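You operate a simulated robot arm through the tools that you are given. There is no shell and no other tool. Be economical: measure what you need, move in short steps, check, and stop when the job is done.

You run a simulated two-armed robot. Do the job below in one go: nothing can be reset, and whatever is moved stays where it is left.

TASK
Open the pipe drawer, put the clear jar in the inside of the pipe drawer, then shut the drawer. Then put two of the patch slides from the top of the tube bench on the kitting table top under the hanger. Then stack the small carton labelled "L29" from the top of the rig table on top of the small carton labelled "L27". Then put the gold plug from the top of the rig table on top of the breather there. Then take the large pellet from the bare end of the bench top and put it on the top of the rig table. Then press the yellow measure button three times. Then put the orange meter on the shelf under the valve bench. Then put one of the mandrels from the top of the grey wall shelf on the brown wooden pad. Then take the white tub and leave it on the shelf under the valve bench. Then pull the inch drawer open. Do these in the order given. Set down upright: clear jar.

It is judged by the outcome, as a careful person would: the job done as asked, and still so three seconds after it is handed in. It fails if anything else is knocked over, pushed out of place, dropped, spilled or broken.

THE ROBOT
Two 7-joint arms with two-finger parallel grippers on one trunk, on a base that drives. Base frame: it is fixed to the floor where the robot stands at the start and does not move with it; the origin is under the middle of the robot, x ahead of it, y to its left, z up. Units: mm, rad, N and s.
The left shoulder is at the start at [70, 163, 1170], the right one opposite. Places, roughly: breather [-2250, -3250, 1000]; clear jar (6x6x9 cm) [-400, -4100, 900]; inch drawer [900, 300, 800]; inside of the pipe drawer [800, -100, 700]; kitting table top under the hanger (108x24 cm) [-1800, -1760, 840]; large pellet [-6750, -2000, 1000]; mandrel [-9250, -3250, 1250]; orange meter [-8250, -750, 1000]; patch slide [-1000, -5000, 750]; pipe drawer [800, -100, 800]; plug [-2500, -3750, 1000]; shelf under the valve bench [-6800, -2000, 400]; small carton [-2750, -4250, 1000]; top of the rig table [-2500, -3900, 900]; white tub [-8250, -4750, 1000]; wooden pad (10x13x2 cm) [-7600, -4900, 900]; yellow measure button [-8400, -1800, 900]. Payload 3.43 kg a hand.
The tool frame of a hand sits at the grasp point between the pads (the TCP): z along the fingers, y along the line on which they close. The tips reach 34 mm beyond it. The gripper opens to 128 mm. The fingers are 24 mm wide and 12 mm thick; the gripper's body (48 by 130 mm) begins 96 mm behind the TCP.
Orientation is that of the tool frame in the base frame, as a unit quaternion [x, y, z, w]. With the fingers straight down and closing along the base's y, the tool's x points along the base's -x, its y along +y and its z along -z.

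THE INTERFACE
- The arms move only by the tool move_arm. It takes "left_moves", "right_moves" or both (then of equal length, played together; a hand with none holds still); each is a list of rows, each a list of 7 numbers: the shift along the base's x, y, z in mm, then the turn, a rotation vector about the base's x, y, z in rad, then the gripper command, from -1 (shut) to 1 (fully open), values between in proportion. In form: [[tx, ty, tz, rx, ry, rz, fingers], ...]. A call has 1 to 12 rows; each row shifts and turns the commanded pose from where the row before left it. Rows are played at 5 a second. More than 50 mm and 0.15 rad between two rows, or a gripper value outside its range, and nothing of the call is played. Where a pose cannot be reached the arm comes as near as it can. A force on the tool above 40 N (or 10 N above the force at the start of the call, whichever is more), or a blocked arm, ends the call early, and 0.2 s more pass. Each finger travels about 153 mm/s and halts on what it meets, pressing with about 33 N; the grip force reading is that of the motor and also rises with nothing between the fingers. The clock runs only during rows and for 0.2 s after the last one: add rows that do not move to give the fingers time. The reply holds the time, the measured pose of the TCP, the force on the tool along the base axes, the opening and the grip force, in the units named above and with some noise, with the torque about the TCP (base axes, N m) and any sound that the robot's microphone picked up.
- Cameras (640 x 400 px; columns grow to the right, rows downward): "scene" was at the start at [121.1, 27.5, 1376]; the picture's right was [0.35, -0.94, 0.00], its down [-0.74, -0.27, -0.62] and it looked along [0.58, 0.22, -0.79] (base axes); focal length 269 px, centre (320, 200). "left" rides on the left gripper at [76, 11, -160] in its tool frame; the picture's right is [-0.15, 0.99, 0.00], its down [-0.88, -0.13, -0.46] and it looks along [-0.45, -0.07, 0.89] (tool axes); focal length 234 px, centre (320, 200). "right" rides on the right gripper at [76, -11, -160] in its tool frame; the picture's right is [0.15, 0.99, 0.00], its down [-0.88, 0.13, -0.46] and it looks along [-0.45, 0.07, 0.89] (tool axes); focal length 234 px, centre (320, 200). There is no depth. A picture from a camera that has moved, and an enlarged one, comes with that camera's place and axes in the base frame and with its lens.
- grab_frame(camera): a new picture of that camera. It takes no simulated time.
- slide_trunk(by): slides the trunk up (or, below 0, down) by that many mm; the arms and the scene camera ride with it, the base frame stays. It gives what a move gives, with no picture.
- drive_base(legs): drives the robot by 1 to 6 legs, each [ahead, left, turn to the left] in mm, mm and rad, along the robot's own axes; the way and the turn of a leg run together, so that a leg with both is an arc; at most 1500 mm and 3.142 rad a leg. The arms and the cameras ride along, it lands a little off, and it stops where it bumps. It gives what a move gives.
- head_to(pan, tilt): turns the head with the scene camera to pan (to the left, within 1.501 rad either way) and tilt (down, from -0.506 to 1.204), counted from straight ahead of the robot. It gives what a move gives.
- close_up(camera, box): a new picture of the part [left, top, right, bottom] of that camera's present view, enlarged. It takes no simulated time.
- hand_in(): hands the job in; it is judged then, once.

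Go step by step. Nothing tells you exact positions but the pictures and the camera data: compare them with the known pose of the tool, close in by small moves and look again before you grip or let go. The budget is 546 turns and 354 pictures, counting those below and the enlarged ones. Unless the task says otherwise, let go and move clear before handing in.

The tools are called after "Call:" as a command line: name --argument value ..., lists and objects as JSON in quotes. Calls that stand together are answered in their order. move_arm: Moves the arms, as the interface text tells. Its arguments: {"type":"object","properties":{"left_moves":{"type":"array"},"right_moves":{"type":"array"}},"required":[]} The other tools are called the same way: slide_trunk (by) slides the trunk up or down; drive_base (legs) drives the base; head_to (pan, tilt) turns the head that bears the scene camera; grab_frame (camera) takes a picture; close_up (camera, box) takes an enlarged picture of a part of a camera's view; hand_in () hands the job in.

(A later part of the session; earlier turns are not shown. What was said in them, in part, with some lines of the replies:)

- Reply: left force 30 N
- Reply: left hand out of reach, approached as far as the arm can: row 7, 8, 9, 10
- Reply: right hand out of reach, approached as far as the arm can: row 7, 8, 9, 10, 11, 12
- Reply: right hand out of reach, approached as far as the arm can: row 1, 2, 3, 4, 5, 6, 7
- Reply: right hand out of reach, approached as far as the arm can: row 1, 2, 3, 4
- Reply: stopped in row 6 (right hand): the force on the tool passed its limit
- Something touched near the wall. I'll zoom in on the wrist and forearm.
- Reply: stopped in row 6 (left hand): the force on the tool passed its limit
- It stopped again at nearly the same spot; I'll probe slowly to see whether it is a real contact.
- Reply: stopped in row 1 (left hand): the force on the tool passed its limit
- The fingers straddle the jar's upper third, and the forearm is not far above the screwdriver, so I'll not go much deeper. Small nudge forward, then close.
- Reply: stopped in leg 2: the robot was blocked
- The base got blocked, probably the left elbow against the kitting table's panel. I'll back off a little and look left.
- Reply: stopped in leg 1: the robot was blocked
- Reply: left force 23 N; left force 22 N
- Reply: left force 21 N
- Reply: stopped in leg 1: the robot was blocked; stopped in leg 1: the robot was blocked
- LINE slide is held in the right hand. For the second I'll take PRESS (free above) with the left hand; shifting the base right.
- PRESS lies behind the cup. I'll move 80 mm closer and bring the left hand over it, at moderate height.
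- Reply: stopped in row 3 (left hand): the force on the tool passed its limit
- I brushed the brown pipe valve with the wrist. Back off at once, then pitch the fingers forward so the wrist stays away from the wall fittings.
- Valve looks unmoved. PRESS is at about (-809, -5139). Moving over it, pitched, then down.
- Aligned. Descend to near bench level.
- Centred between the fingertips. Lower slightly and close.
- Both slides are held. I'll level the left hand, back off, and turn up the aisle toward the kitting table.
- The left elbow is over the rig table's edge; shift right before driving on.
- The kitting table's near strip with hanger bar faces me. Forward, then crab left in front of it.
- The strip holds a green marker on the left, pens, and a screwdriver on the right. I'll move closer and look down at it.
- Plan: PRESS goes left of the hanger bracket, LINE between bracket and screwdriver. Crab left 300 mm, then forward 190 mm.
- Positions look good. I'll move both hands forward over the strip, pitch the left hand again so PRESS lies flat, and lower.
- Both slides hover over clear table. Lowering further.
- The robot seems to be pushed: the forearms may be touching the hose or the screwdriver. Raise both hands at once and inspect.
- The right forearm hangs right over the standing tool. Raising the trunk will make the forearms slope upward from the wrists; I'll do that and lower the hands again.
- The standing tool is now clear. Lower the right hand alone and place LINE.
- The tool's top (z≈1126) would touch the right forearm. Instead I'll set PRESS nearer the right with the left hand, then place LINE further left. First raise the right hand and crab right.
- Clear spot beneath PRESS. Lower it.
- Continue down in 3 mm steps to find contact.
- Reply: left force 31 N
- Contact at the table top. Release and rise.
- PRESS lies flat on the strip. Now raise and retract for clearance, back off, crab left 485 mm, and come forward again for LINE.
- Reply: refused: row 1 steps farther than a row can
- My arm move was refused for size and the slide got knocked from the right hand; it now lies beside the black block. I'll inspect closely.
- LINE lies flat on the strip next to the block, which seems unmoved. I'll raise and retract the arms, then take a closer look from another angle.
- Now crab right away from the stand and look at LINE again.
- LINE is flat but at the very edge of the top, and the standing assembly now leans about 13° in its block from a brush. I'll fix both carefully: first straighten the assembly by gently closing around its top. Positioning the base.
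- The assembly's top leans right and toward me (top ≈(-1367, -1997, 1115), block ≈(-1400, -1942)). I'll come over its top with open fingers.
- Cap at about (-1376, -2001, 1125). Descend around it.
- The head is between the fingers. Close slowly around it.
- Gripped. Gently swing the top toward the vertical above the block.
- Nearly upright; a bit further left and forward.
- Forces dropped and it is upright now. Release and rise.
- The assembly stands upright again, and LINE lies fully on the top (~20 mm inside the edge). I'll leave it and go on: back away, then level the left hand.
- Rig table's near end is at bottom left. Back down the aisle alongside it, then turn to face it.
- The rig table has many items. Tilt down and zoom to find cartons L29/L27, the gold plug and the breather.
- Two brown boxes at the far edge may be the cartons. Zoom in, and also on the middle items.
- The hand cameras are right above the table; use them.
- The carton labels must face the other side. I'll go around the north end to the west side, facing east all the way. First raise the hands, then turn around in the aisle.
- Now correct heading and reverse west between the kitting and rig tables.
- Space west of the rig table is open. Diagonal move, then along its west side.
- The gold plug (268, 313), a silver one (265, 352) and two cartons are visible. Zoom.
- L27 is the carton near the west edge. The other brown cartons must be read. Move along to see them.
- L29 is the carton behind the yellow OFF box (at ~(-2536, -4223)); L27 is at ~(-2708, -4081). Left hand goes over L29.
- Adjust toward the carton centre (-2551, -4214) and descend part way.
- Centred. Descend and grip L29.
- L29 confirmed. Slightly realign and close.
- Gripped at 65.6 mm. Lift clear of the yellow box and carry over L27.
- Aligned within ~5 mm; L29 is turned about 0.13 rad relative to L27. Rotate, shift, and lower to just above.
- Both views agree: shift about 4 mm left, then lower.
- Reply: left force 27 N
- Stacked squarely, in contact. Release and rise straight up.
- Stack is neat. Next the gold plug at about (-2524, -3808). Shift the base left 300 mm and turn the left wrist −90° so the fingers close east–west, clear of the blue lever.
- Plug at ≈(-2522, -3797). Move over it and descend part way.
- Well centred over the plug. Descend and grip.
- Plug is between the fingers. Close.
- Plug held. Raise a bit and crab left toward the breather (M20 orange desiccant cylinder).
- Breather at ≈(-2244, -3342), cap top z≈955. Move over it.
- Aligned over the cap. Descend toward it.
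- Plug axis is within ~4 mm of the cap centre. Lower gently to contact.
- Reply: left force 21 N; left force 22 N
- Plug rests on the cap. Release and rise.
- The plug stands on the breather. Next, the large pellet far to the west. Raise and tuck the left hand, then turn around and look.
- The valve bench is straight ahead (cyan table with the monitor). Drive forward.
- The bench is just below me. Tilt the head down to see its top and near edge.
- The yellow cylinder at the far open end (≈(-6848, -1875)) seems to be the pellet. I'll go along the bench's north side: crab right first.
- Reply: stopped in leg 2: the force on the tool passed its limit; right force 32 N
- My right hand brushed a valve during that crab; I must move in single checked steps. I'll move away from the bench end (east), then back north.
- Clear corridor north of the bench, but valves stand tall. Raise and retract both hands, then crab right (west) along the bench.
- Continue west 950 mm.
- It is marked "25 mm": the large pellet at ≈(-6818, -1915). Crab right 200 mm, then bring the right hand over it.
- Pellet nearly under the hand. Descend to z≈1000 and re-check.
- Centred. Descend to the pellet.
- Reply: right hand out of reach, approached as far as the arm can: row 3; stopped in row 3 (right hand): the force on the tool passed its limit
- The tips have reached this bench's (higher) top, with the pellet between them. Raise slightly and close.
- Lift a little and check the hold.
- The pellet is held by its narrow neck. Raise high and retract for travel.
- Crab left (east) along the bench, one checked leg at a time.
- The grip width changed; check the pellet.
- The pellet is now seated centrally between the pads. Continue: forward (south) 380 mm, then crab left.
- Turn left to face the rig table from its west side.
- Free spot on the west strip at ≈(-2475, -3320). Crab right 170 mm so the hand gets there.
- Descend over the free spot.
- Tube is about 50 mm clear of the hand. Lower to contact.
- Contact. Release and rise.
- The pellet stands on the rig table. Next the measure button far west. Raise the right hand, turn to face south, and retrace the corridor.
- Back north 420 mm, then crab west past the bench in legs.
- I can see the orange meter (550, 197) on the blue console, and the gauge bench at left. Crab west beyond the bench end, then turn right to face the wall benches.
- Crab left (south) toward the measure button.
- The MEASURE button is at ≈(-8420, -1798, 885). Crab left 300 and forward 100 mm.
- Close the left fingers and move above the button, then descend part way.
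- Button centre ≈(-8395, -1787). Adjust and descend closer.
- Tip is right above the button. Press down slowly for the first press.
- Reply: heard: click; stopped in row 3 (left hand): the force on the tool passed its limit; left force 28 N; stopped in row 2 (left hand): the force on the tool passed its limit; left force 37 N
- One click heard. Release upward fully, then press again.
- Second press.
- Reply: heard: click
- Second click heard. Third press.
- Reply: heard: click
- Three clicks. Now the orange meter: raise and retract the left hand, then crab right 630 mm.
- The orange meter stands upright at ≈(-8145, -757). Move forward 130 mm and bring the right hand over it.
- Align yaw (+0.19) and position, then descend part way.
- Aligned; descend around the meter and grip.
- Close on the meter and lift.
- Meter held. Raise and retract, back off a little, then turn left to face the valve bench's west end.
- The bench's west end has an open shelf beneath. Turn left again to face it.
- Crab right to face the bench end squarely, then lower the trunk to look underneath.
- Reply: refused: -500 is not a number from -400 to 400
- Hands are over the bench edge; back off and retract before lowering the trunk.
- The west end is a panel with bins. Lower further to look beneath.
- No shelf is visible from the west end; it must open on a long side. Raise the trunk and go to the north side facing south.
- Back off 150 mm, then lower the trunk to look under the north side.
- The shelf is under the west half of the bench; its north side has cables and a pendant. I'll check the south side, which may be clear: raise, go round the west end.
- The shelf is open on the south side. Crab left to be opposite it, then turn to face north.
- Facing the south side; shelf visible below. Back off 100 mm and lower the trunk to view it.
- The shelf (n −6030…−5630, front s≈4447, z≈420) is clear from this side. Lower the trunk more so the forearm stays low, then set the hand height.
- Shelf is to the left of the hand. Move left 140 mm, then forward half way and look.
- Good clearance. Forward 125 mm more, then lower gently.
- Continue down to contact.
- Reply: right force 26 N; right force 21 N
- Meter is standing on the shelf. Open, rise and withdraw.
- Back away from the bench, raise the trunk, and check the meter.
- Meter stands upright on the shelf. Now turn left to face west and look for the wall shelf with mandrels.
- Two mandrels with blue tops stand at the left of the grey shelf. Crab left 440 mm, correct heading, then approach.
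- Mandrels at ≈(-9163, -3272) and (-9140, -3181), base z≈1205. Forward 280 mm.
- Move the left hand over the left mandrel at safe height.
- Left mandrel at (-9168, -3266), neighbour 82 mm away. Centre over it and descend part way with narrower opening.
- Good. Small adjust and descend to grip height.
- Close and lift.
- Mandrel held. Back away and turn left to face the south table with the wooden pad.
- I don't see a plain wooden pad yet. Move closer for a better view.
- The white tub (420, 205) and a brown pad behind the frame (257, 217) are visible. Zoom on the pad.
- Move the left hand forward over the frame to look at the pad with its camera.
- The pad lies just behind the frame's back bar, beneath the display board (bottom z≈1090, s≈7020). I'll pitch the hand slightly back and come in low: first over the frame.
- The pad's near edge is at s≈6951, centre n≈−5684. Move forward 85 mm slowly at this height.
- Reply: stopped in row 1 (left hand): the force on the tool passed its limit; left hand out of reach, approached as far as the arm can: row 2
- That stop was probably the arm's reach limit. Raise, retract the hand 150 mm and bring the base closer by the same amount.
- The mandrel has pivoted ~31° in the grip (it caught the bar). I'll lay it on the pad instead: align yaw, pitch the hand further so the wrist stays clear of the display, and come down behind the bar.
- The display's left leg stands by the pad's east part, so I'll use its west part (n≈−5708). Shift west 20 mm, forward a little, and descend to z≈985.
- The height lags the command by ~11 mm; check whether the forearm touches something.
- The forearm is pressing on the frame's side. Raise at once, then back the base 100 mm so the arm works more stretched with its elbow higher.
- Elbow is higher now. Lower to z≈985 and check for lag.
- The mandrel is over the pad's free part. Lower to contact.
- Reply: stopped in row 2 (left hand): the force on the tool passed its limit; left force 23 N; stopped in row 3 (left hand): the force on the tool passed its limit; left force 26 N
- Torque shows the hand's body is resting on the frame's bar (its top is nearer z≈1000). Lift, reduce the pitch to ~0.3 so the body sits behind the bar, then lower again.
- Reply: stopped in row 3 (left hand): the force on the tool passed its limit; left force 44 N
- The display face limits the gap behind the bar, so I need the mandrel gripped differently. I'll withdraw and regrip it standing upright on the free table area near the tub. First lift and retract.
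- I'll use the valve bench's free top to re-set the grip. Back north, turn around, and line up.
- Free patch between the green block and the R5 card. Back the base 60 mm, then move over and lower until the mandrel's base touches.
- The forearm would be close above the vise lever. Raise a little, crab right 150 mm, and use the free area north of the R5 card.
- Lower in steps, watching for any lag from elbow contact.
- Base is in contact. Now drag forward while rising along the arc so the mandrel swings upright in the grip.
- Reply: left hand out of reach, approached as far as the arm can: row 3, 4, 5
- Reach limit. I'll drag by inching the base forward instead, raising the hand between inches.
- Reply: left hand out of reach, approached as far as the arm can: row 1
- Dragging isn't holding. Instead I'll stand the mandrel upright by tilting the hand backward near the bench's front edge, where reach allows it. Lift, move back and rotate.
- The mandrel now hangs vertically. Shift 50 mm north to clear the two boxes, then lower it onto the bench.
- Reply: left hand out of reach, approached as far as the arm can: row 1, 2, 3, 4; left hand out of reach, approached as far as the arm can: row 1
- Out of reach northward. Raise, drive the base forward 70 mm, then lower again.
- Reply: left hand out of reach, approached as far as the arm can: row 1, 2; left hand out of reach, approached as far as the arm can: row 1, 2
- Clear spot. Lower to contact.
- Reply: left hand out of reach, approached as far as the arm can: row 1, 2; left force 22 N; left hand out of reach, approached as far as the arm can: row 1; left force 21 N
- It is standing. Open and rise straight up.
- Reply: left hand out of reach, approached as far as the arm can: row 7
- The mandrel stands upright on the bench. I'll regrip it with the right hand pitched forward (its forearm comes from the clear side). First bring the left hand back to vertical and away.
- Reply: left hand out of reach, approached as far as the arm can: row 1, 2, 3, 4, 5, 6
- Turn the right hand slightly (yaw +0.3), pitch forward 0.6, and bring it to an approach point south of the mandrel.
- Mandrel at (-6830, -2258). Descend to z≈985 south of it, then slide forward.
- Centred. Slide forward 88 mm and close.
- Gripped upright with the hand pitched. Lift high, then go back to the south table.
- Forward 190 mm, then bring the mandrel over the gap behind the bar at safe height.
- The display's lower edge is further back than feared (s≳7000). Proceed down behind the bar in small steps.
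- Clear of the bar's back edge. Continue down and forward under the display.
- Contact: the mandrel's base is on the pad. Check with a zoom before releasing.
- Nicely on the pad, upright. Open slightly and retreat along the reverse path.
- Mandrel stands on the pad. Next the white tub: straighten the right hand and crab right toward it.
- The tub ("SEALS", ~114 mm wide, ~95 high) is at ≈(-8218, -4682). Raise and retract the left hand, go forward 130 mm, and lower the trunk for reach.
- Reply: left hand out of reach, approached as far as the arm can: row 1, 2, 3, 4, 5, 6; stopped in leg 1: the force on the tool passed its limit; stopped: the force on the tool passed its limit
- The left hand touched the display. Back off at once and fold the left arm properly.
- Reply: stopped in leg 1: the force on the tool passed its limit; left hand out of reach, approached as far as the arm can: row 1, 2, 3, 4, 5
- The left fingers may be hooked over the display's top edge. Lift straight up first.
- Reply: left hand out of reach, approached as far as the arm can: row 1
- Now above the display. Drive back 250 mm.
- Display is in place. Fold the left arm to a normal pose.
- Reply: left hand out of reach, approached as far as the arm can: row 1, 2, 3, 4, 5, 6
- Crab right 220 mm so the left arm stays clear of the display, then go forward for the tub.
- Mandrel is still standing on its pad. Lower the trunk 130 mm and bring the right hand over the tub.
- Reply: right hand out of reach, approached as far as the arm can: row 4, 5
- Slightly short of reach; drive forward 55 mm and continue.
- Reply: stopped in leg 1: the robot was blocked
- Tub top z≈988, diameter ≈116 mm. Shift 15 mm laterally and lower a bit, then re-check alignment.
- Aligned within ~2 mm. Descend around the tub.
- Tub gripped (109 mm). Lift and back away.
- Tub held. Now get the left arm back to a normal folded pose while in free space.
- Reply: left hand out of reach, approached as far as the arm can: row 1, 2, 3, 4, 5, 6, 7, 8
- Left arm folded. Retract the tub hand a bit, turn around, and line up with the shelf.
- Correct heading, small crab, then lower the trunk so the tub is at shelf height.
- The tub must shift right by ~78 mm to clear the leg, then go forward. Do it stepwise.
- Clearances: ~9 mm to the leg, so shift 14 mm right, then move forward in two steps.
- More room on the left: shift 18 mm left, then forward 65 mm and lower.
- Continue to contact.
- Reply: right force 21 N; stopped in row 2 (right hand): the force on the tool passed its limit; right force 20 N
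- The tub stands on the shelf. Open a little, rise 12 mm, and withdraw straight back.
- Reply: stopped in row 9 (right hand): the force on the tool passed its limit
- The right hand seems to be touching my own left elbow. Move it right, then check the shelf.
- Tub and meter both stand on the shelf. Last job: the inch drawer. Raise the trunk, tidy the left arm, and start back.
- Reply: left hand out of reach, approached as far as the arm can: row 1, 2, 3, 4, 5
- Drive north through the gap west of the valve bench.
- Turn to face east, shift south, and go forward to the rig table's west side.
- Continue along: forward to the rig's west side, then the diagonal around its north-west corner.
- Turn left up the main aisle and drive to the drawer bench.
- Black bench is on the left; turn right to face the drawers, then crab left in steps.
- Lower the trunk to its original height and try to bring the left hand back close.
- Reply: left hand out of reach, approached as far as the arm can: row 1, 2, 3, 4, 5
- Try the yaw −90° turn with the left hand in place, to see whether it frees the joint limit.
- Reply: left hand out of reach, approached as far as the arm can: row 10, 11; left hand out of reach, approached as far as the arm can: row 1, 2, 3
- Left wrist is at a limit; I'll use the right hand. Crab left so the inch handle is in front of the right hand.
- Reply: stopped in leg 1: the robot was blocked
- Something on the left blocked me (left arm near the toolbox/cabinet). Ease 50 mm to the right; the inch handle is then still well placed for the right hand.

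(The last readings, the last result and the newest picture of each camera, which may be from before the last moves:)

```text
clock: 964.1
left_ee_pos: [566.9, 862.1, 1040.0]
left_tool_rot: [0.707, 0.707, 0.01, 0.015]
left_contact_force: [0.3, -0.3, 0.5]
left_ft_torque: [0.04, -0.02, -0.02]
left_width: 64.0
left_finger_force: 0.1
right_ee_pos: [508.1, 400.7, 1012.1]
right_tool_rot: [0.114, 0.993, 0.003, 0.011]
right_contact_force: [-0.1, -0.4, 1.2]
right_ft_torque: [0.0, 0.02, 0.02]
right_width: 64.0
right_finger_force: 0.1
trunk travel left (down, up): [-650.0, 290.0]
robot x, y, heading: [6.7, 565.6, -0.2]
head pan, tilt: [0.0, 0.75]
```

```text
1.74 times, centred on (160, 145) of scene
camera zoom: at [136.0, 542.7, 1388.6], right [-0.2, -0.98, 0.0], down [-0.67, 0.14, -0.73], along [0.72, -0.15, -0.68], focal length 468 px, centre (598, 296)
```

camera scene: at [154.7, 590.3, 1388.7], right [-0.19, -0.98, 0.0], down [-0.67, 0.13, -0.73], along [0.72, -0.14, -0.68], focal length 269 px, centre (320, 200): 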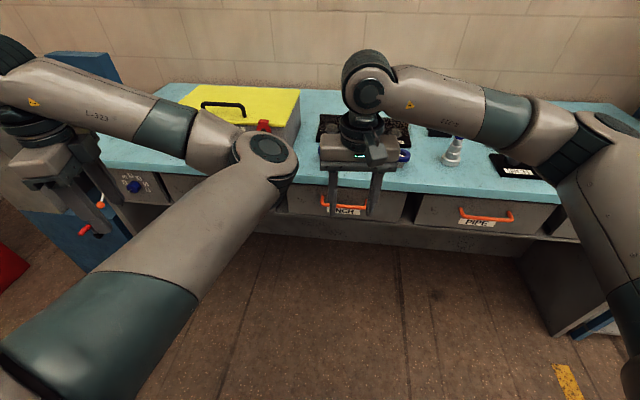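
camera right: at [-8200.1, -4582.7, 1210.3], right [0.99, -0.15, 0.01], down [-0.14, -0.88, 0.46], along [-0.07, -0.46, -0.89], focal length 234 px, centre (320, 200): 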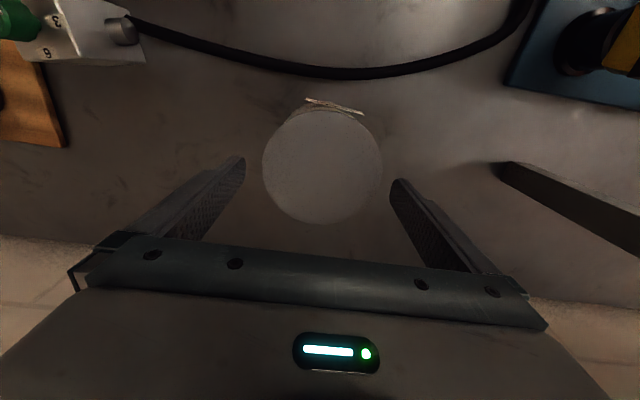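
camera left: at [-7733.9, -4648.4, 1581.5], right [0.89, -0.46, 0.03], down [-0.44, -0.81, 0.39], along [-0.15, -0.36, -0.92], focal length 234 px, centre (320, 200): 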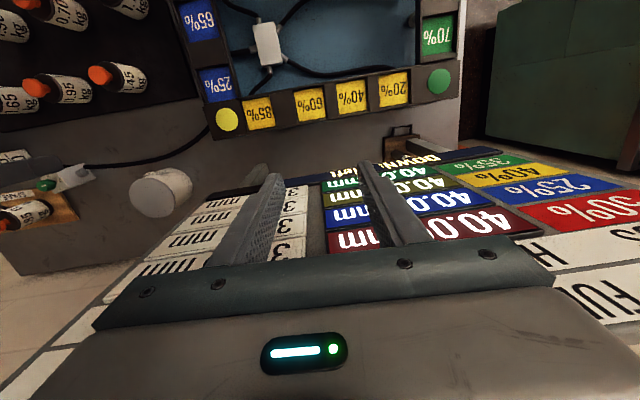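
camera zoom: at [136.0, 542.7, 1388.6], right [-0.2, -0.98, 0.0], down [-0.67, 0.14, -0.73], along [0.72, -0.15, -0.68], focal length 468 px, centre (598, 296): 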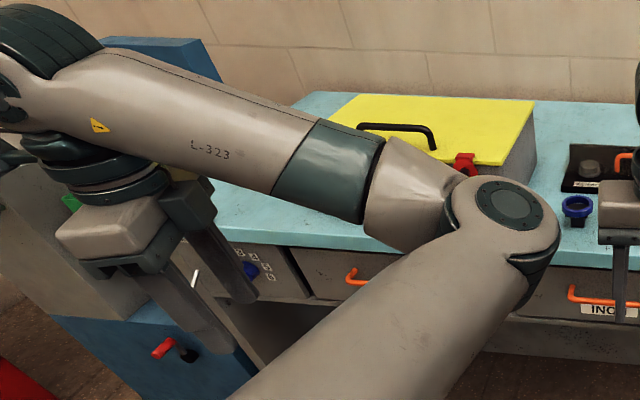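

Clear again. Turn the right hand −95° so it will close vertically after pitching.

Call:
move_arm --right_moves '[[0, 0, 0, 0, 0, -0.138, 0], [0, 0, 0, 0, 0, -0.138, 0], [0, 0, 0, 0, 0, -0.138, 0], [0, 0, 0, 0, 0, -0.138, 0], [0, 0, 0, 0, 0, -0.138, 0], [0, 0, 0, 0, 0, -0.138, 0], [0, 0, 0, 0, 0, -0.138, 0], [0, 0, 0, 0, 0, -0.138, 0], [0, 0, 0, 0, 0, -0.138, 0], [0, 0, 0, 0, 0, -0.138, 0], [0, 0, 0, 0, 0, -0.138, -0.1], [0, 0, 0, 0, 0, -0.138, -0.2]]'

Call:
move_arm --right_moves '[[0, 0, -15, -0.0441, -0.1358, 0, -0.2], [0, 0, -15, -0.0441, -0.1358, 0, -0.2], [0, 0, -15, -0.0441, -0.1358, 0, -0.2], [0, 0, -15, -0.0441, -0.1358, 0, -0.2], [0, 0, -15, -0.0441, -0.1358, 0, -0.2], [0, 0, -15, -0.0441, -0.1358, 0, -0.2], [0, 0, -15, -0.0441, -0.1358, 0, -0.2], [0, 0, -15, -0.0441, -0.1358, 0, -0.2], [0, 0, -15, -0.0441, -0.1358, 0, -0.2], [0, 0, -15, -0.0441, -0.1358, 0, -0.2], [0, 0, -15, -0.0441, -0.1358, 0, -0.2]]'

Call:
grab_frame --camera "right"

```text
clock: 966.7
left_ee_pos: [566.1, 863.4, 1040.4]
left_tool_rot: [0.707, 0.707, 0.01, 0.015]
left_contact_force: [0.1, 1.0, 0.2]
left_ft_torque: [-0.02, -0.01, 0.06]
left_width: 64.0
left_finger_force: 0.1
right_ee_pos: [508.0, 403.0, 1012.3]
right_tool_rot: [0.809, 0.588, -0.007, 0.01]
right_contact_force: [-0.4, -0.7, 0.2]
right_ft_torque: [-0.02, 0.0, 0.0]
right_width: 51.1
right_finger_force: 0.0
trunk travel left (down, up): [-650.0, 290.0]
robot x, y, heading: [2.0, 569.8, -0.202]
head pan, tilt: [0.0, 0.75]
```

```text
clock: 967.2
left_ee_pos: [565.9, 862.2, 1039.6]
left_tool_rot: [0.708, 0.706, 0.009, 0.013]
left_contact_force: [-0.2, 0.5, -0.2]
left_ft_torque: [-0.01, 0.02, 0.02]
left_width: 64.1
left_finger_force: 0.0
right_ee_pos: [513.4, 398.9, 1000.3]
right_tool_rot: [0.814, 0.574, 0.05, 0.079]
right_contact_force: [4.7, -2.3, 1.4]
right_ft_torque: [0.51, 0.79, -0.44]
right_width: 51.7
right_finger_force: 0.0
trunk travel left (down, up): [-650.0, 290.0]
robot x, y, heading: [5.6, 571.8, -0.197]
head pan, tilt: [0.0, 0.75]
stopped in row 2 (right hand): the force on the tool passed its limit (the readings are from after the stop); the commanded pose is now the measured one
```

```text
18 pictures are left
camera right: at [500.5, 486.3, 1153.9], right [0.97, -0.19, 0.18], down [-0.25, -0.84, 0.48], along [0.06, -0.51, -0.86], focal length 234 px, centre (320, 200)
```

right: 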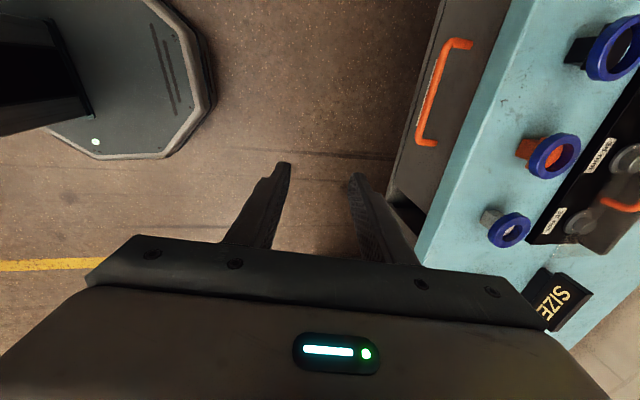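

The left arm's elbow sits in front of me and gets in the way. I'll pull the right hand aside, then stretch the left arm out high and fold it back to reset its elbow.

Call:
move_arm --right_moves '[[-10, -20, 10, 0.0441, 0.1358, 0, -0.2], [-20, -40, 0, 0, 0, 0, -0.2], [-20, -40, 0, 0, 0, 0, -0.2]]'

Call:
move_arm --left_moves '[[0, 0, 45, 0, 0, 0, 0], [0, 0, 45, 0, 0, 0, 0], [0, 0, 45, 0, 0, 0, 0], [0, 0, 45, 0, 0, 0.14, 0], [0, 0, 30, 0, 0, 0.14, 0], [0, 0, 0, 0, 0, 0.14, 0], [0, 0, 0, 0, 0, 0.14, 0], [0, 0, 0, 0, 0, 0.14, 0], [0, 0, 0, 0, 0, 0.14, 0], [0, 0, 0, 0, 0, 0.14, 0], [0, 0, 0, 0, 0, 0.14, 0]]'

Call:
move_arm --left_moves '[[40, -20, 0, 0, 0, 0, 0], [40, -20, 0, 0, 0, 0, 0], [40, -20, 0, 0, 0, 0, 0], [40, -20, 0, 0, 0, 0, 0], [40, -20, 0, 0, 0, 0, 0], [40, -20, 0, 0, 0, 0, 0], [40, -20, 0, 0, 0, 0, 0], [40, -20, 0, 0, 0, 0, 0]]'

```text
clock: 968.0
left_ee_pos: [564.7, 861.3, 1040.0]
left_tool_rot: [0.708, 0.706, 0.01, 0.012]
left_contact_force: [-0.6, -0.5, 0.1]
left_ft_torque: [0.03, 0.03, -0.01]
left_width: 64.1
left_finger_force: 0.1
right_ee_pos: [462.4, 298.3, 1010.9]
right_tool_rot: [0.816, 0.577, 0.008, 0.022]
right_contact_force: [0.1, 0.1, 0.1]
right_ft_torque: [0.04, -0.01, 0.0]
right_width: 51.2
right_finger_force: 0.1
trunk travel left (down, up): [-650.0, 290.0]
robot x, y, heading: [3.6, 569.7, -0.195]
head pan, tilt: [0.0, 0.75]
```

```text
clock: 970.4
left_ee_pos: [565.3, 864.4, 1250.6]
left_tool_rot: [0.223, 0.975, 0.015, 0.006]
left_contact_force: [-0.1, -0.3, -0.1]
left_ft_torque: [-0.04, 0.06, -0.03]
left_width: 64.1
left_finger_force: 0.0
right_ee_pos: [462.0, 297.5, 1010.9]
right_tool_rot: [0.815, 0.579, 0.007, 0.023]
right_contact_force: [0.0, 0.1, -0.3]
right_ft_torque: [-0.01, 0.01, 0.0]
right_width: 51.0
right_finger_force: 0.0
trunk travel left (down, up): [-650.0, 290.0]
robot x, y, heading: [6.1, 568.3, -0.199]
head pan, tilt: [0.0, 0.75]
```

```text
clock: 972.2
left_ee_pos: [823.4, 706.4, 1242.5]
left_tool_rot: [0.226, 0.974, 0.016, 0.006]
left_contact_force: [0.0, -0.2, -0.9]
left_ft_torque: [0.08, 0.02, 0.02]
left_width: 64.1
left_finger_force: 0.1
left hand out of reach, approached as far as the arm can: row 7, 8
right_ee_pos: [462.8, 293.8, 1007.8]
right_tool_rot: [0.816, 0.578, 0.007, 0.022]
right_contact_force: [0.1, -0.8, 0.8]
right_ft_torque: [0.05, -0.02, 0.01]
right_width: 51.2
right_finger_force: 0.1
trunk travel left (down, up): [-650.0, 290.0]
robot x, y, heading: [3.8, 568.8, -0.206]
head pan, tilt: [0.0, 0.75]
```

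Call:
move_arm --left_moves '[[-40, 12, -10, 0, 0, 0, 0], [-40, 12, -10, 0, 0, 0, 0], [-40, 12, -10, 0, 0, 0, 0], [-40, 12, -10, 0, 0, 0, 0], [-40, 12, -10, 0, 0, 0, 0], [-40, 12, -10, 0, 0, 0, 0], [-40, 12, 0, 0, 0, 0, 0], [-40, 12, 0, 0, 0, 0, 0]]'

Call:
grab_frame --camera "scene"

```text
clock: 974.0
left_ee_pos: [549.9, 864.8, 1191.8]
left_tool_rot: [0.223, 0.975, 0.015, 0.007]
left_contact_force: [-0.2, 0.2, -0.3]
left_ft_torque: [0.0, -0.04, 0.01]
left_width: 64.2
left_finger_force: 0.0
left hand out of reach, approached as far as the arm can: row 3, 4, 5, 7
right_ee_pos: [460.8, 298.6, 1010.1]
right_tool_rot: [0.816, 0.578, 0.007, 0.023]
right_contact_force: [-0.2, 0.6, -0.9]
right_ft_torque: [-0.02, -0.01, 0.05]
right_width: 51.4
right_finger_force: 0.1
trunk travel left (down, up): [-650.0, 290.0]
robot x, y, heading: [4.7, 568.7, -0.201]
head pan, tilt: [0.0, 0.75]
```

```text
17 pictures are left
camera scene: at [134.5, 544.4, 1388.8], right [-0.2, -0.98, 0.0], down [-0.67, 0.14, -0.73], along [0.72, -0.15, -0.68], focal length 269 px, centre (320, 200)
```

scene: 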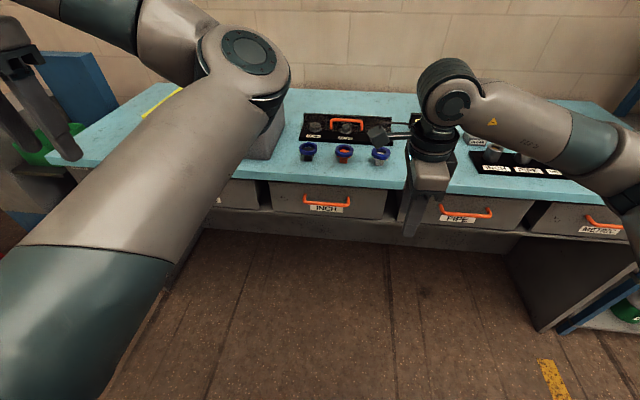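

The inch handle is in clear view at ≈(727, 399). Lower the right hand, move in front of it, and pitch it level.

Call:
move_arm --right_moves '[[0, 0, -40, 0, 0, 0, -0.2], [0, 0, -40, 0, 0, 0, -0.2], [0, 0, -30, 0, 0, 0, -0.2], [14, 42, 0, 0, 0, 0, -0.2], [14, 42, 0, 0, 0, 0, -0.2], [14, 42, 0, 0, 0, 0, -0.2], [13, 42, 0, 0, 0, 0, -0.2]]'

Call:
move_arm --right_moves '[[0, 0, -8, -0.0441, -0.1358, 0, -0.2], [0, 0, -8, -0.0441, -0.1358, 0, -0.2], [0, 0, -8, -0.0441, -0.1358, 0, -0.2], [0, 0, -8, -0.0441, -0.1358, 0, -0.2], [0, 0, -8, -0.0441, -0.1358, 0, -0.2], [0, 0, -8, -0.0441, -0.1358, 0, -0.2], [0, 0, -8, -0.0441, -0.1358, 0, -0.2], [0, 0, -8, -0.0441, -0.1358, 0, -0.2], [0, 0, -8, -0.0441, -0.1358, 0, -0.2], [0, 0, -8, -0.0441, -0.1358, 0, -0.2], [0, 0, -8, -0.0441, -0.1358, 0, -0.2]]'

Call:
grab_frame --camera "right"

```text
clock: 975.6
left_ee_pos: [552.1, 867.3, 1191.5]
left_tool_rot: [0.225, 0.974, 0.014, 0.006]
left_contact_force: [-0.7, -0.5, -0.5]
left_ft_torque: [-0.05, 0.0, 0.02]
left_width: 64.2
left_finger_force: 0.0
right_ee_pos: [518.1, 469.6, 901.1]
right_tool_rot: [0.816, 0.577, 0.005, 0.023]
right_contact_force: [-0.5, 0.5, 0.2]
right_ft_torque: [-0.05, 0.0, -0.02]
right_width: 51.2
right_finger_force: 0.0
trunk travel left (down, up): [-650.0, 290.0]
robot x, y, heading: [6.7, 571.6, -0.196]
head pan, tilt: [0.0, 0.75]
```

```text
clock: 978.0
left_ee_pos: [553.1, 864.9, 1190.7]
left_tool_rot: [0.224, 0.974, 0.015, 0.005]
left_contact_force: [0.2, 0.1, 0.0]
left_ft_torque: [0.01, 0.03, 0.01]
left_width: 64.1
left_finger_force: 0.1
right_ee_pos: [625.0, 498.3, 829.2]
right_tool_rot: [0.569, 0.396, 0.427, 0.581]
right_contact_force: [0.4, -0.3, -0.3]
right_ft_torque: [-0.03, -0.02, 0.03]
right_width: 51.1
right_finger_force: 0.0
right hand out of reach, approached as far as the arm can: row 10, 11
trunk travel left (down, up): [-650.0, 290.0]
robot x, y, heading: [5.2, 568.1, -0.198]
head pan, tilt: [0.0, 0.75]
```

```text
16 pictures are left
camera right: at [497.8, 622.4, 813.2], right [0.0, 0.13, 0.99], down [-0.72, -0.69, 0.09], along [0.69, -0.71, 0.09], focal length 234 px, centre (320, 200)
```

right: 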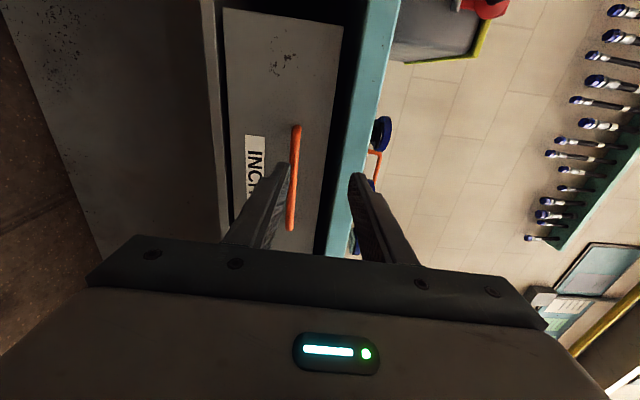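

The bar is at z≈804, from (752,480) to (707,342). Align and slide the fingers over it, then close.

Call:
move_arm --right_moves '[[-7.7, -23.8, -12.5, 0, 0, 0, -0.2], [-7.7, -23.8, -12.5, 0, 0, 0, -0.2], [27, -8.8, 0, 0, 0, 0, -0.2], [27, -8.8, 0, 0, 0, 0, -0.2], [27, -8.8, 0, 0, 0, 0, -0.2]]'

Call:
grab_frame --camera "right"

```text
clock: 979.2
left_ee_pos: [551.6, 863.7, 1191.6]
left_tool_rot: [0.224, 0.974, 0.015, 0.005]
left_contact_force: [0.0, 0.3, 0.2]
left_ft_torque: [0.02, -0.01, 0.02]
left_width: 64.1
left_finger_force: 0.1
right_ee_pos: [702.2, 471.3, 855.9]
right_tool_rot: [0.57, 0.394, 0.424, 0.583]
right_contact_force: [1.4, 0.3, -0.8]
right_ft_torque: [-0.02, -0.01, -0.04]
right_width: 51.4
right_finger_force: 0.1
right hand out of reach, approached as far as the arm can: row 1, 2, 3, 4, 5
trunk travel left (down, up): [-650.0, 290.0]
robot x, y, heading: [2.8, 570.3, -0.197]
head pan, tilt: [0.0, 0.75]
```

```text
15 pictures are left
camera right: at [577.5, 596.5, 839.5], right [0.0, 0.13, 0.99], down [-0.73, -0.68, 0.09], along [0.69, -0.72, 0.09], focal length 234 px, centre (320, 200)
```

right: 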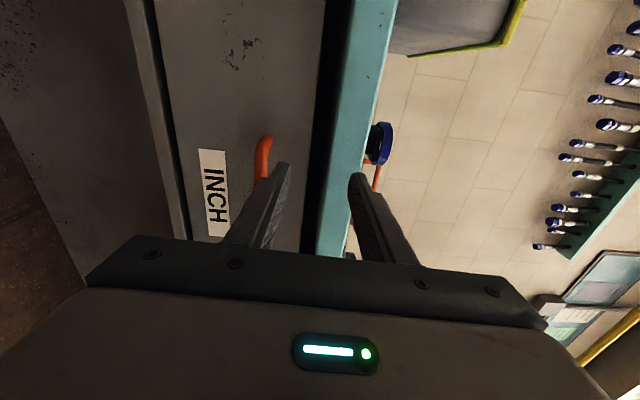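

Joint limit again. Retract 60 mm and lower the trunk 150 mm to change the arm's posture.

Call:
move_arm --right_moves '[[-28, 9, 0, 0, 0, 0, -0.2], [-28, 9, 0, 0, 0, 0, -0.2], [-28, 9, 0, 0, 0, 0, -0.2]]'

Call:
slide_trunk --by -150

Call:
move_arm --right_moves '[[0, 0, 30, 0, 0, 0, -0.2], [-8, -25, 30, 0, 0, 0, -0.2], [-8, -25, 20, 0, 0, 0, -0.2], [0, 0, 20, 0, 0, 0, -0.2]]'

```text
clock: 980.0
left_ee_pos: [551.7, 865.5, 1190.3]
left_tool_rot: [0.224, 0.974, 0.013, 0.006]
left_contact_force: [0.3, -0.6, -0.8]
left_ft_torque: [-0.01, 0.03, 0.01]
left_width: 64.2
left_finger_force: 0.0
right_ee_pos: [623.4, 498.6, 857.0]
right_tool_rot: [0.568, 0.396, 0.426, 0.582]
right_contact_force: [-0.5, 0.5, -0.2]
right_ft_torque: [0.0, 0.0, -0.03]
right_width: 50.9
right_finger_force: 0.1
right hand out of reach, approached as far as the arm can: row 3
trunk travel left (down, up): [-650.0, 290.0]
robot x, y, heading: [6.8, 569.3, -0.199]
head pan, tilt: [0.0, 0.75]
```

```text
clock: 981.8
left_ee_pos: [551.2, 864.8, 1042.5]
left_tool_rot: [0.224, 0.974, 0.015, 0.007]
left_contact_force: [-0.8, 0.3, 1.3]
left_ft_torque: [0.01, -0.01, 0.01]
left_width: 64.0
left_finger_force: 0.0
right_ee_pos: [624.4, 498.4, 707.1]
right_tool_rot: [0.569, 0.395, 0.426, 0.582]
right_contact_force: [-0.6, -0.2, -0.2]
right_ft_torque: [0.02, -0.01, 0.02]
right_width: 51.0
right_finger_force: 0.0
trunk travel left (down, up): [-500.0, 440.0]
robot x, y, heading: [3.9, 571.3, -0.201]
head pan, tilt: [0.0, 0.75]
```

```text
clock: 982.8
left_ee_pos: [551.1, 865.3, 1042.0]
left_tool_rot: [0.224, 0.974, 0.015, 0.006]
left_contact_force: [-0.6, 0.1, -0.6]
left_ft_torque: [-0.03, -0.03, 0.03]
left_width: 64.1
left_finger_force: 0.0
right_ee_pos: [613.9, 452.3, 808.0]
right_tool_rot: [0.568, 0.395, 0.426, 0.583]
right_contact_force: [-0.5, 1.1, -0.2]
right_ft_torque: [0.01, -0.04, 0.01]
right_width: 51.2
right_finger_force: 0.1
right hand out of reach, approached as far as the arm can: row 3
trunk travel left (down, up): [-500.0, 440.0]
robot x, y, heading: [6.5, 563.9, -0.197]
head pan, tilt: [0.0, 0.75]
```

Now at the right height and lateral position. Slide forward over the bar and close.

Call:
move_arm --right_moves '[[26.4, -8.6, -1, 0, 0, 0, -0.2], [26.4, -8.6, -1, 0, 0, 0, -0.2], [26.4, -8.6, -1, 0, 0, 0, -0.2], [26, -8.4, -1, 0, 0, 0, -0.2]]'

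Call:
grab_frame --camera "right"

```text
clock: 983.8
left_ee_pos: [552.2, 865.3, 1042.2]
left_tool_rot: [0.225, 0.974, 0.015, 0.006]
left_contact_force: [-0.9, 0.3, -0.3]
left_ft_torque: [-0.01, -0.01, -0.02]
left_width: 64.2
left_finger_force: 0.1
right_ee_pos: [718.3, 418.0, 805.4]
right_tool_rot: [0.568, 0.396, 0.427, 0.581]
right_contact_force: [0.5, 0.3, 0.6]
right_ft_torque: [-0.01, 0.01, 0.03]
right_width: 51.3
right_finger_force: 0.0
trunk travel left (down, up): [-500.0, 440.0]
robot x, y, heading: [7.0, 569.2, -0.2]
head pan, tilt: [0.0, 0.75]
```

```text
14 pictures are left
camera right: at [592.0, 541.5, 789.5], right [0.0, 0.13, 0.99], down [-0.72, -0.69, 0.09], along [0.69, -0.71, 0.09], focal length 234 px, centre (320, 200)
```

right: 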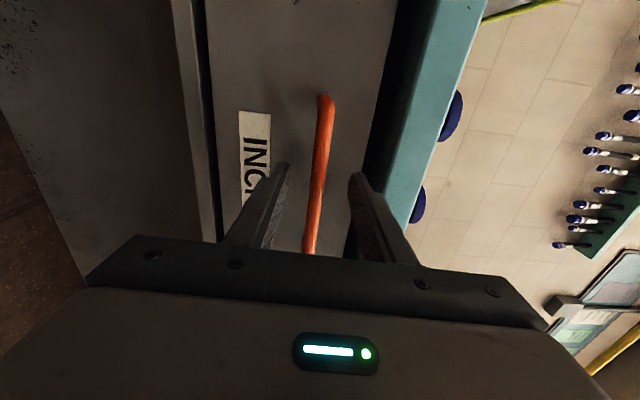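

The bar is between the fingers. Close and start pulling.

Call:
move_arm --right_moves '[[0, 0, 0, 0, 0, 0, -0.6], [0, 0, 0, 0, 0, 0, -1], [0, 0, 0, 0, 0, 0, -1], [0, 0, 0, 0, 0, 0, -1]]'

Call:
move_arm --right_moves '[[-13, 4.2, 0, 0, 0, 0, -1], [-13, 4.2, 0, 0, 0, 0, -1], [-13, 4.2, 0, 0, 0, 0, -1], [-13, 4.2, 0, 0, 0, 0, -1], [-13, 4.2, 0, 0, 0, 0, -1]]'

Call:
grab_frame --camera "scene"

```text
clock: 984.8
left_ee_pos: [552.4, 865.1, 1040.1]
left_tool_rot: [0.224, 0.974, 0.014, 0.006]
left_contact_force: [0.4, 0.0, -0.7]
left_ft_torque: [0.0, -0.01, 0.02]
left_width: 64.0
left_finger_force: 0.0
right_ee_pos: [716.9, 416.9, 802.4]
right_tool_rot: [0.569, 0.398, 0.426, 0.58]
right_contact_force: [-3.8, -0.2, -17.6]
right_ft_torque: [-1.03, 0.58, 0.5]
right_width: 11.9
right_finger_force: 44.8
trunk travel left (down, up): [-500.0, 440.0]
robot x, y, heading: [5.5, 564.5, -0.197]
head pan, tilt: [0.0, 0.75]
```

```text
clock: 986.0
left_ee_pos: [553.7, 864.9, 1042.3]
left_tool_rot: [0.224, 0.974, 0.014, 0.005]
left_contact_force: [0.6, -1.2, 0.5]
left_ft_torque: [0.0, -0.01, -0.04]
left_width: 64.0
left_finger_force: 0.0
right_ee_pos: [654.6, 437.6, 804.2]
right_tool_rot: [0.568, 0.396, 0.425, 0.582]
right_contact_force: [-0.5, -0.3, -20.0]
right_ft_torque: [-0.97, 0.61, 0.03]
right_width: 12.1
right_finger_force: 45.4
trunk travel left (down, up): [-500.0, 440.0]
robot x, y, heading: [4.4, 574.4, -0.204]
head pan, tilt: [0.0, 0.75]
```

```text
13 pictures are left
camera scene: at [137.3, 543.8, 1238.4], right [-0.2, -0.98, 0.0], down [-0.67, 0.14, -0.73], along [0.72, -0.15, -0.68], focal length 269 px, centre (320, 200)
```

scene: 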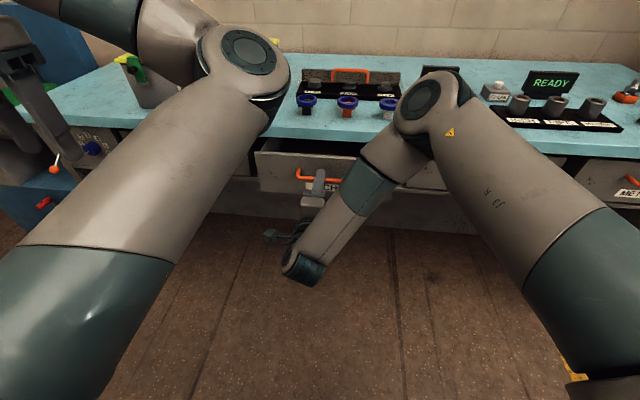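

The inch drawer is opening. Relieve the vertical load and pull further.

Call:
move_arm --right_moves '[[0, 0, -4, 0, 0, 0, -1], [-13, 4.2, 0, 0, 0, 0, -1], [-13, 4.2, 0, 0, 0, 0, -1], [-13, 4.2, 0, 0, 0, 0, -1], [-13, 4.2, 0, 0, 0, 0, -1], [-13, 4.2, 0, 0, 0, 0, -1], [-13, 4.2, 0, 0, 0, 0, -1], [-13, 4.2, 0, 0, 0, 0, -1]]'

```text
clock: 987.5
left_ee_pos: [552.5, 863.1, 1042.9]
left_tool_rot: [0.225, 0.974, 0.014, 0.006]
left_contact_force: [0.4, 0.3, -1.1]
left_ft_torque: [-0.04, 0.0, 0.0]
left_width: 63.9
left_finger_force: 0.0
right_ee_pos: [592.8, 458.3, 802.9]
right_tool_rot: [0.575, 0.399, 0.413, 0.582]
right_contact_force: [-4.8, -9.4, -8.8]
right_ft_torque: [-0.95, 0.37, -0.16]
right_width: 11.6
right_finger_force: 44.8
right hand out of reach, approached as far as the arm can: row 5, 6, 7
trunk travel left (down, up): [-500.0, 440.0]
robot x, y, heading: [2.7, 569.7, -0.205]
head pan, tilt: [0.0, 0.75]
stopped in row 7 (right hand): the force on the tool passed its limit (the readings are from after the stop); the commanded pose is now the measured one
```

Arm reach is limited here; continue the pull by moving the base straight back.

Call:
drive_base --legs '[[-60, 6, 0]]'

Call:
drive_base --legs '[[-60, 6, 0]]'

Call:
grab_frame --camera "scene"

```text
clock: 988.2
left_ee_pos: [552.8, 861.6, 1043.3]
left_tool_rot: [0.226, 0.974, 0.015, 0.005]
left_contact_force: [0.0, 0.2, 0.9]
left_ft_torque: [-0.03, -0.02, 0.04]
left_width: 64.0
left_finger_force: 0.1
right_ee_pos: [591.3, 459.1, 802.2]
right_tool_rot: [0.574, 0.4, 0.414, 0.582]
right_contact_force: [0.9, 0.3, -0.1]
right_ft_torque: [-0.68, 0.22, 0.15]
right_width: 11.5
right_finger_force: 45.1
trunk travel left (down, up): [-500.0, 440.0]
robot x, y, heading: [2.0, 566.4, -0.206]
head pan, tilt: [0.0, 0.75]
stopped in leg 1: the robot was blocked; the commanded pose is now the measured one
```

```text
clock: 988.9
left_ee_pos: [552.2, 861.6, 1041.8]
left_tool_rot: [0.225, 0.974, 0.013, 0.006]
left_contact_force: [0.0, 0.3, -0.7]
left_ft_torque: [0.01, 0.0, 0.03]
left_width: 64.0
left_finger_force: 0.0
right_ee_pos: [589.7, 458.3, 803.8]
right_tool_rot: [0.574, 0.4, 0.414, 0.582]
right_contact_force: [1.2, 2.1, 2.4]
right_ft_torque: [-0.58, 0.16, -0.24]
right_width: 11.6
right_finger_force: 44.9
trunk travel left (down, up): [-500.0, 440.0]
robot x, y, heading: [2.1, 568.0, -0.203]
head pan, tilt: [0.0, 0.75]
stopped in leg 1: the robot was blocked; the commanded pose is now the measured one
```

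```text
12 pictures are left
camera scene: at [134.4, 542.5, 1238.7], right [-0.21, -0.98, 0.0], down [-0.67, 0.14, -0.73], along [0.72, -0.15, -0.68], focal length 269 px, centre (320, 200)
```

scene: 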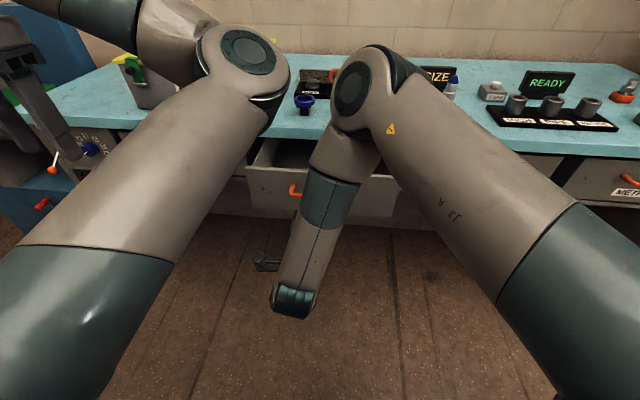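

The base is blocked, likely by the left fingers beside the cabinet's lever. Raise the left hand, then continue.

Call:
move_arm --left_moves '[[0, 0, 40, 0, 0, 0, 0], [0, 0, 40, 0, 0, 0, 0], [0, 0, 40, 0, 0, 0, 0], [0, 0, 40, 0, 0, 0, 0]]'

Call:
drive_base --legs '[[-60, 6, 0]]'

```text
clock: 989.9
left_ee_pos: [554.9, 863.6, 1202.4]
left_tool_rot: [0.225, 0.974, 0.015, 0.008]
left_contact_force: [0.6, 0.0, -0.3]
left_ft_torque: [-0.02, -0.02, 0.0]
left_width: 63.9
left_finger_force: 0.1
right_ee_pos: [590.9, 458.1, 803.2]
right_tool_rot: [0.574, 0.399, 0.414, 0.583]
right_contact_force: [-0.6, 1.6, 0.8]
right_ft_torque: [-0.6, 0.35, 0.19]
right_width: 11.8
right_finger_force: 45.5
trunk travel left (down, up): [-500.0, 440.0]
robot x, y, heading: [3.6, 569.9, -0.208]
head pan, tilt: [0.0, 0.75]
```

```text
clock: 990.6
left_ee_pos: [556.1, 862.0, 1201.7]
left_tool_rot: [0.226, 0.974, 0.014, 0.006]
left_contact_force: [-0.7, -0.4, 0.2]
left_ft_torque: [0.03, -0.01, 0.0]
left_width: 63.9
left_finger_force: 0.1
right_ee_pos: [590.6, 458.4, 802.4]
right_tool_rot: [0.575, 0.4, 0.413, 0.583]
right_contact_force: [0.8, 0.9, 1.0]
right_ft_torque: [-0.56, 0.15, -0.29]
right_width: 12.0
right_finger_force: 44.7
trunk travel left (down, up): [-500.0, 440.0]
robot x, y, heading: [3.2, 567.0, -0.205]
head pan, tilt: [0.0, 0.75]
stopped in leg 1: the robot was blocked; the commanded pose is now the measured one
```

Base can't go back (black bench foot behind). Drawer is 132 mm open; I'll release the handle and instead hook the inside of the drawer front with vertical fingers to pull further.

Call:
move_arm --right_moves '[[0, 0, 0, 0, 0, 0, -0.4], [0, 0, 0, 0, 0, 0, -0.3], [-24, 8, 0, 0, 0, 0, -0.3], [-24, 8, 0, 0, 0, 0, -0.3], [-15, 5, 15, 0.0441, 0.1358, 0, -0.3], [0, 0, 20, 0.0441, 0.1358, 0, -0.3], [0, 0, 20, 0.0441, 0.1358, 0, -0.3], [0, 0, 20, 0.0441, 0.1358, 0, -0.3], [0, 0, 20, 0.0441, 0.1358, 0, -0.3], [0, 0, 20, 0.0441, 0.1358, 0, -0.3], [0, 0, 20, 0.0441, 0.1358, 0, -0.3], [0, 0, 20, 0.0441, 0.1358, 0, -0.3]]'

Call:
move_arm --right_moves '[[0, 0, 20, 0.0441, 0.1358, 0, -0.3], [0, 0, 10, 0.0441, 0.1358, 0, -0.3], [0, 0, 0, 0.0441, 0.1358, 0, -0.3], [0, 0, 0, 0.018, 0.055, 0, -0.5]]'

Call:
grab_frame --camera "scene"

```text
clock: 993.2
left_ee_pos: [556.0, 861.9, 1201.7]
left_tool_rot: [0.225, 0.974, 0.015, 0.007]
left_contact_force: [-0.5, 0.6, 0.5]
left_ft_torque: [0.02, 0.05, -0.01]
left_width: 64.1
left_finger_force: 0.1
right_ee_pos: [556.8, 472.0, 971.2]
right_tool_rot: [0.794, 0.567, 0.119, 0.187]
right_contact_force: [-0.4, -0.5, 0.1]
right_ft_torque: [0.02, 0.01, -0.01]
right_width: 44.8
right_finger_force: 0.0
right hand out of reach, approached as far as the arm can: row 3, 4
trunk travel left (down, up): [-500.0, 440.0]
robot x, y, heading: [-0.5, 561.4, -0.207]
head pan, tilt: [0.0, 0.75]
```

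```text
clock: 994.2
left_ee_pos: [556.4, 861.1, 1202.6]
left_tool_rot: [0.226, 0.974, 0.015, 0.006]
left_contact_force: [0.8, 0.5, 0.1]
left_ft_torque: [0.01, -0.03, -0.01]
left_width: 63.9
left_finger_force: 0.0
right_ee_pos: [556.6, 474.1, 1000.6]
right_tool_rot: [0.811, 0.584, -0.024, -0.006]
right_contact_force: [-0.3, -0.3, -0.8]
right_ft_torque: [0.02, -0.01, -0.03]
right_width: 32.0
right_finger_force: 0.2
trunk travel left (down, up): [-500.0, 440.0]
robot x, y, heading: [10.2, 571.3, -0.205]
head pan, tilt: [0.0, 0.75]
```

```text
11 pictures are left
camera scene: at [134.3, 541.8, 1238.7], right [-0.21, -0.98, 0.0], down [-0.67, 0.14, -0.73], along [0.72, -0.15, -0.68], focal length 269 px, centre (320, 200)
```

scene: 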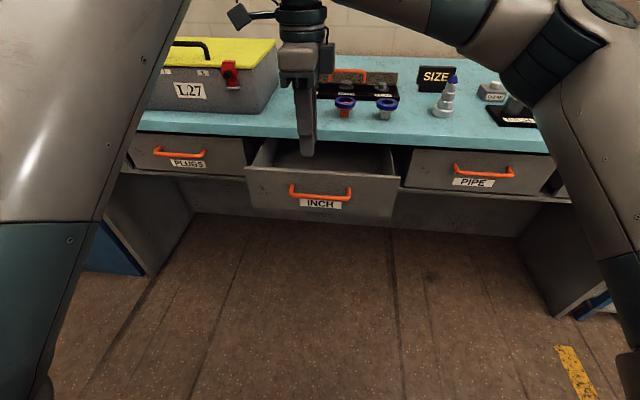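

Drawer clearly ajar. With closed vertical fingers I'll reach inside behind the front panel and pull.

Call:
move_arm --right_moves '[[31.4, -10.2, 0, 0, 0, 0, -1], [31.4, -10.2, 0, 0, 0, 0, -1], [31.4, -10.2, 0, 0, 0, 0, -1], [33, -10.7, 0, 0, 0, 0, -1], [0, 0, -40, 0, 0, 0, -1], [0, 0, -40, 0, 0, 0, -1], [0, 0, -35, 0, 0, 0, -1]]'

Call:
grab_frame --camera "right"

```text
clock: 995.8
left_ee_pos: [556.4, 861.6, 1201.8]
left_tool_rot: [0.226, 0.974, 0.015, 0.006]
left_contact_force: [-0.3, -0.1, 0.5]
left_ft_torque: [0.01, 0.04, 0.02]
left_width: 63.9
left_finger_force: 0.1
right_ee_pos: [683.7, 432.0, 885.0]
right_tool_rot: [0.811, 0.585, -0.023, -0.006]
right_contact_force: [-0.1, -0.6, 0.8]
right_ft_torque: [0.0, 0.01, 0.01]
right_width: 0.0
right_finger_force: 32.8
trunk travel left (down, up): [-500.0, 440.0]
robot x, y, heading: [6.2, 568.5, -0.206]
head pan, tilt: [0.0, 0.75]
```

```text
10 pictures are left
camera right: at [704.1, 511.0, 1042.6], right [0.98, -0.17, -0.04], down [-0.13, -0.87, 0.48], along [-0.12, -0.46, -0.88], focal length 234 px, centre (320, 200)
```

right: 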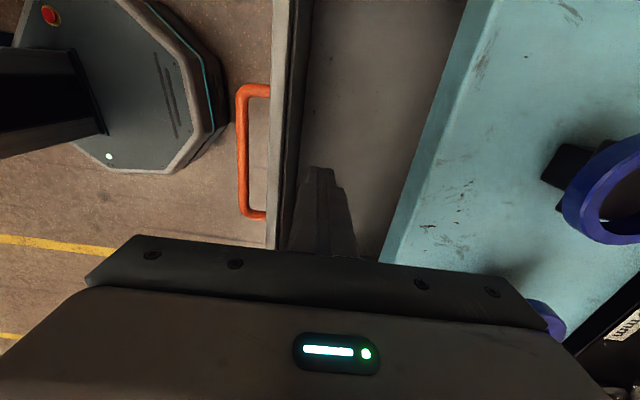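

Fingers are inside behind the front panel. Lower 35 mm and pull.

Call:
move_arm --right_moves '[[0, 0, -20, 0, 0, 0, -1], [0, 0, -15, 0, 0, 0, -1], [-19, 6.2, 0, 0, 0, 0, -1], [-19, 6.2, 0, 0, 0, 0, -1], [-19, 6.2, 0, 0, 0, 0, -1], [-19, 6.2, 0, 0, 0, 0, -1], [-19, 6.2, 0, 0, 0, 0, -1], [-19, 6.2, 0, 0, 0, 0, -1], [-19, 6.2, 0, 0, 0, 0, -1], [-19, 6.2, 0, 0, 0, 0, -1]]'

Call:
grab_frame --camera "scene"

```text
clock: 998.0
left_ee_pos: [555.9, 862.8, 1201.4]
left_tool_rot: [0.226, 0.974, 0.015, 0.007]
left_contact_force: [-0.2, -0.6, 0.6]
left_ft_torque: [0.03, 0.01, 0.0]
left_width: 64.1
left_finger_force: 0.2
right_ee_pos: [530.0, 482.0, 850.9]
right_tool_rot: [0.811, 0.584, -0.023, -0.005]
right_contact_force: [0.4, -0.5, -0.6]
right_ft_torque: [0.02, -0.02, -0.01]
right_width: 0.0
right_finger_force: 33.4
trunk travel left (down, up): [-500.0, 440.0]
robot x, y, heading: [3.3, 562.9, -0.207]
head pan, tilt: [0.0, 0.75]
```

```text
9 pictures are left
camera scene: at [133.9, 541.8, 1238.8], right [-0.21, -0.98, 0.0], down [-0.67, 0.14, -0.73], along [0.72, -0.15, -0.68], focal length 269 px, centre (320, 200)
```

scene: 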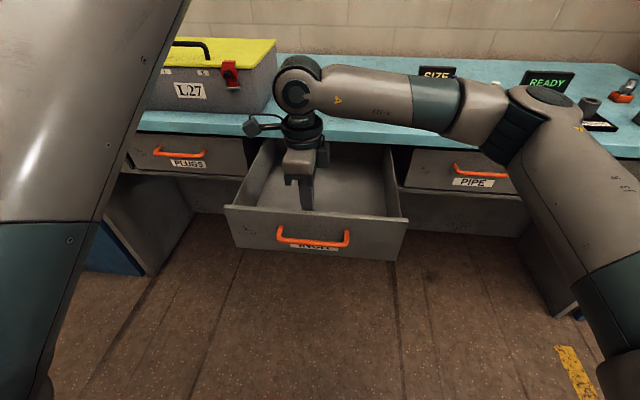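

Well open. Pull a little more until it stops.

Call:
move_arm --right_moves '[[-19, 6.2, 0, 0, 0, 0, -1], [-19, 6.2, 0, 0, 0, 0, -1], [-19, 6.2, 0, 0, 0, 0, -1]]'

Call:
move_arm --right_moves '[[10, -3, 0, 0, 0, 0, -1], [0, 0, 40, 0, 0, 0, -1], [0, 0, 45, 0, 0, 0, -1], [0, 0, 45, 0, 0, 0, -1], [0, 0, 45, 0, 0, 0, -1]]'

Call:
grab_frame --camera "scene"

```text
clock: 998.7
left_ee_pos: [556.9, 861.9, 1202.6]
left_tool_rot: [0.226, 0.974, 0.014, 0.007]
left_contact_force: [-0.9, -0.7, 1.1]
left_ft_torque: [-0.02, -0.08, 0.0]
left_width: 64.1
left_finger_force: 0.0
right_ee_pos: [500.4, 489.9, 851.1]
right_tool_rot: [0.815, 0.579, -0.016, 0.001]
right_contact_force: [11.3, -0.1, -10.6]
right_ft_torque: [0.05, -0.57, 0.1]
right_width: 0.1
right_finger_force: 33.2
trunk travel left (down, up): [-500.0, 440.0]
robot x, y, heading: [5.5, 568.9, -0.209]
head pan, tilt: [0.0, 0.75]
stopped in row 3 (right hand): the force on the tool passed its limit (the readings are from after the stop); the commanded pose is now the measured one
```

```text
clock: 999.9
left_ee_pos: [554.3, 862.7, 1202.4]
left_tool_rot: [0.226, 0.974, 0.014, 0.007]
left_contact_force: [-1.0, -0.4, 0.0]
left_ft_torque: [0.01, -0.03, -0.01]
left_width: 64.1
left_finger_force: 0.0
right_ee_pos: [506.6, 488.3, 1028.7]
right_tool_rot: [0.814, 0.58, -0.017, 0.001]
right_contact_force: [0.6, -0.8, -0.5]
right_ft_torque: [-0.01, 0.02, -0.02]
right_width: 0.0
right_finger_force: 32.4
trunk travel left (down, up): [-500.0, 440.0]
robot x, y, heading: [5.5, 567.6, -0.207]
head pan, tilt: [0.0, 0.75]
```

```text
8 pictures are left
camera scene: at [133.6, 542.3, 1238.8], right [-0.21, -0.98, 0.0], down [-0.67, 0.14, -0.73], along [0.72, -0.15, -0.68], focal length 269 px, centre (320, 200)
```

scene: 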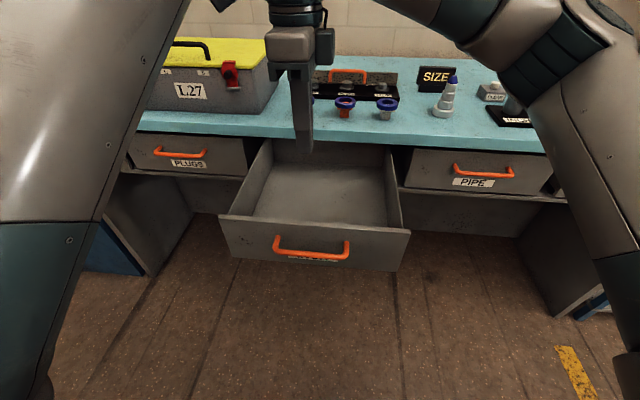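

The inch drawer is open to its stop, the pipe drawer is shut, and both hands are clear. Handing in.

Call:
hand_in

```text
The job is handed in.
```

I did all ten tasks in the order given and handed the job in. Several things were bumped along the way; everything I checked afterwards was still standing.

- **Pipe drawer:** The clear jar stood upright when I let go inside the drawer, and the drawer is shut. I could not see the jar after shutting it.
- **Patch slides:** PRESS was placed on the kitting table top. LINE was knocked out of my grip there; it landed flat on the same top, about 20 mm from the right edge, and I left it there. While working there I also knocked the standing hose assembly into a lean, then set it upright again.
- **Cartons and plug:** L29 is stacked on L27, and the gold plug stands on the orange-and-black cylinder marked M20, which I took to be the breather because it is not labelled.
- **Pellet:** The yellow one marked "25 mm" is on the rig table.
- **Measure button:** I pressed it three times and heard three clicks.
- **Mandrel:** It stands upright on the wooden pad. It slipped in my grip, so I set it down on the valve bench and regripped it before placing it.
- **Meter and tub:** The orange meter and the white tub are both on the shelf under the valve bench.
- **Inch drawer:** It is pulled out to its stop.

My arms or hands also brushed these, mostly lightly:

- the kitting table's panel
- a rack post
- the bench wall fittings, including the brown pipe valve
- a valve on the valve bench
- the weights table's frame
- the display board, which I touched twice while working at the weights table, harder than the others
- something near the toolbox and cabinet at the last bench; I didn't see exactly what blocked me

None of these looked moved afterwards, but I did not check each one closely.
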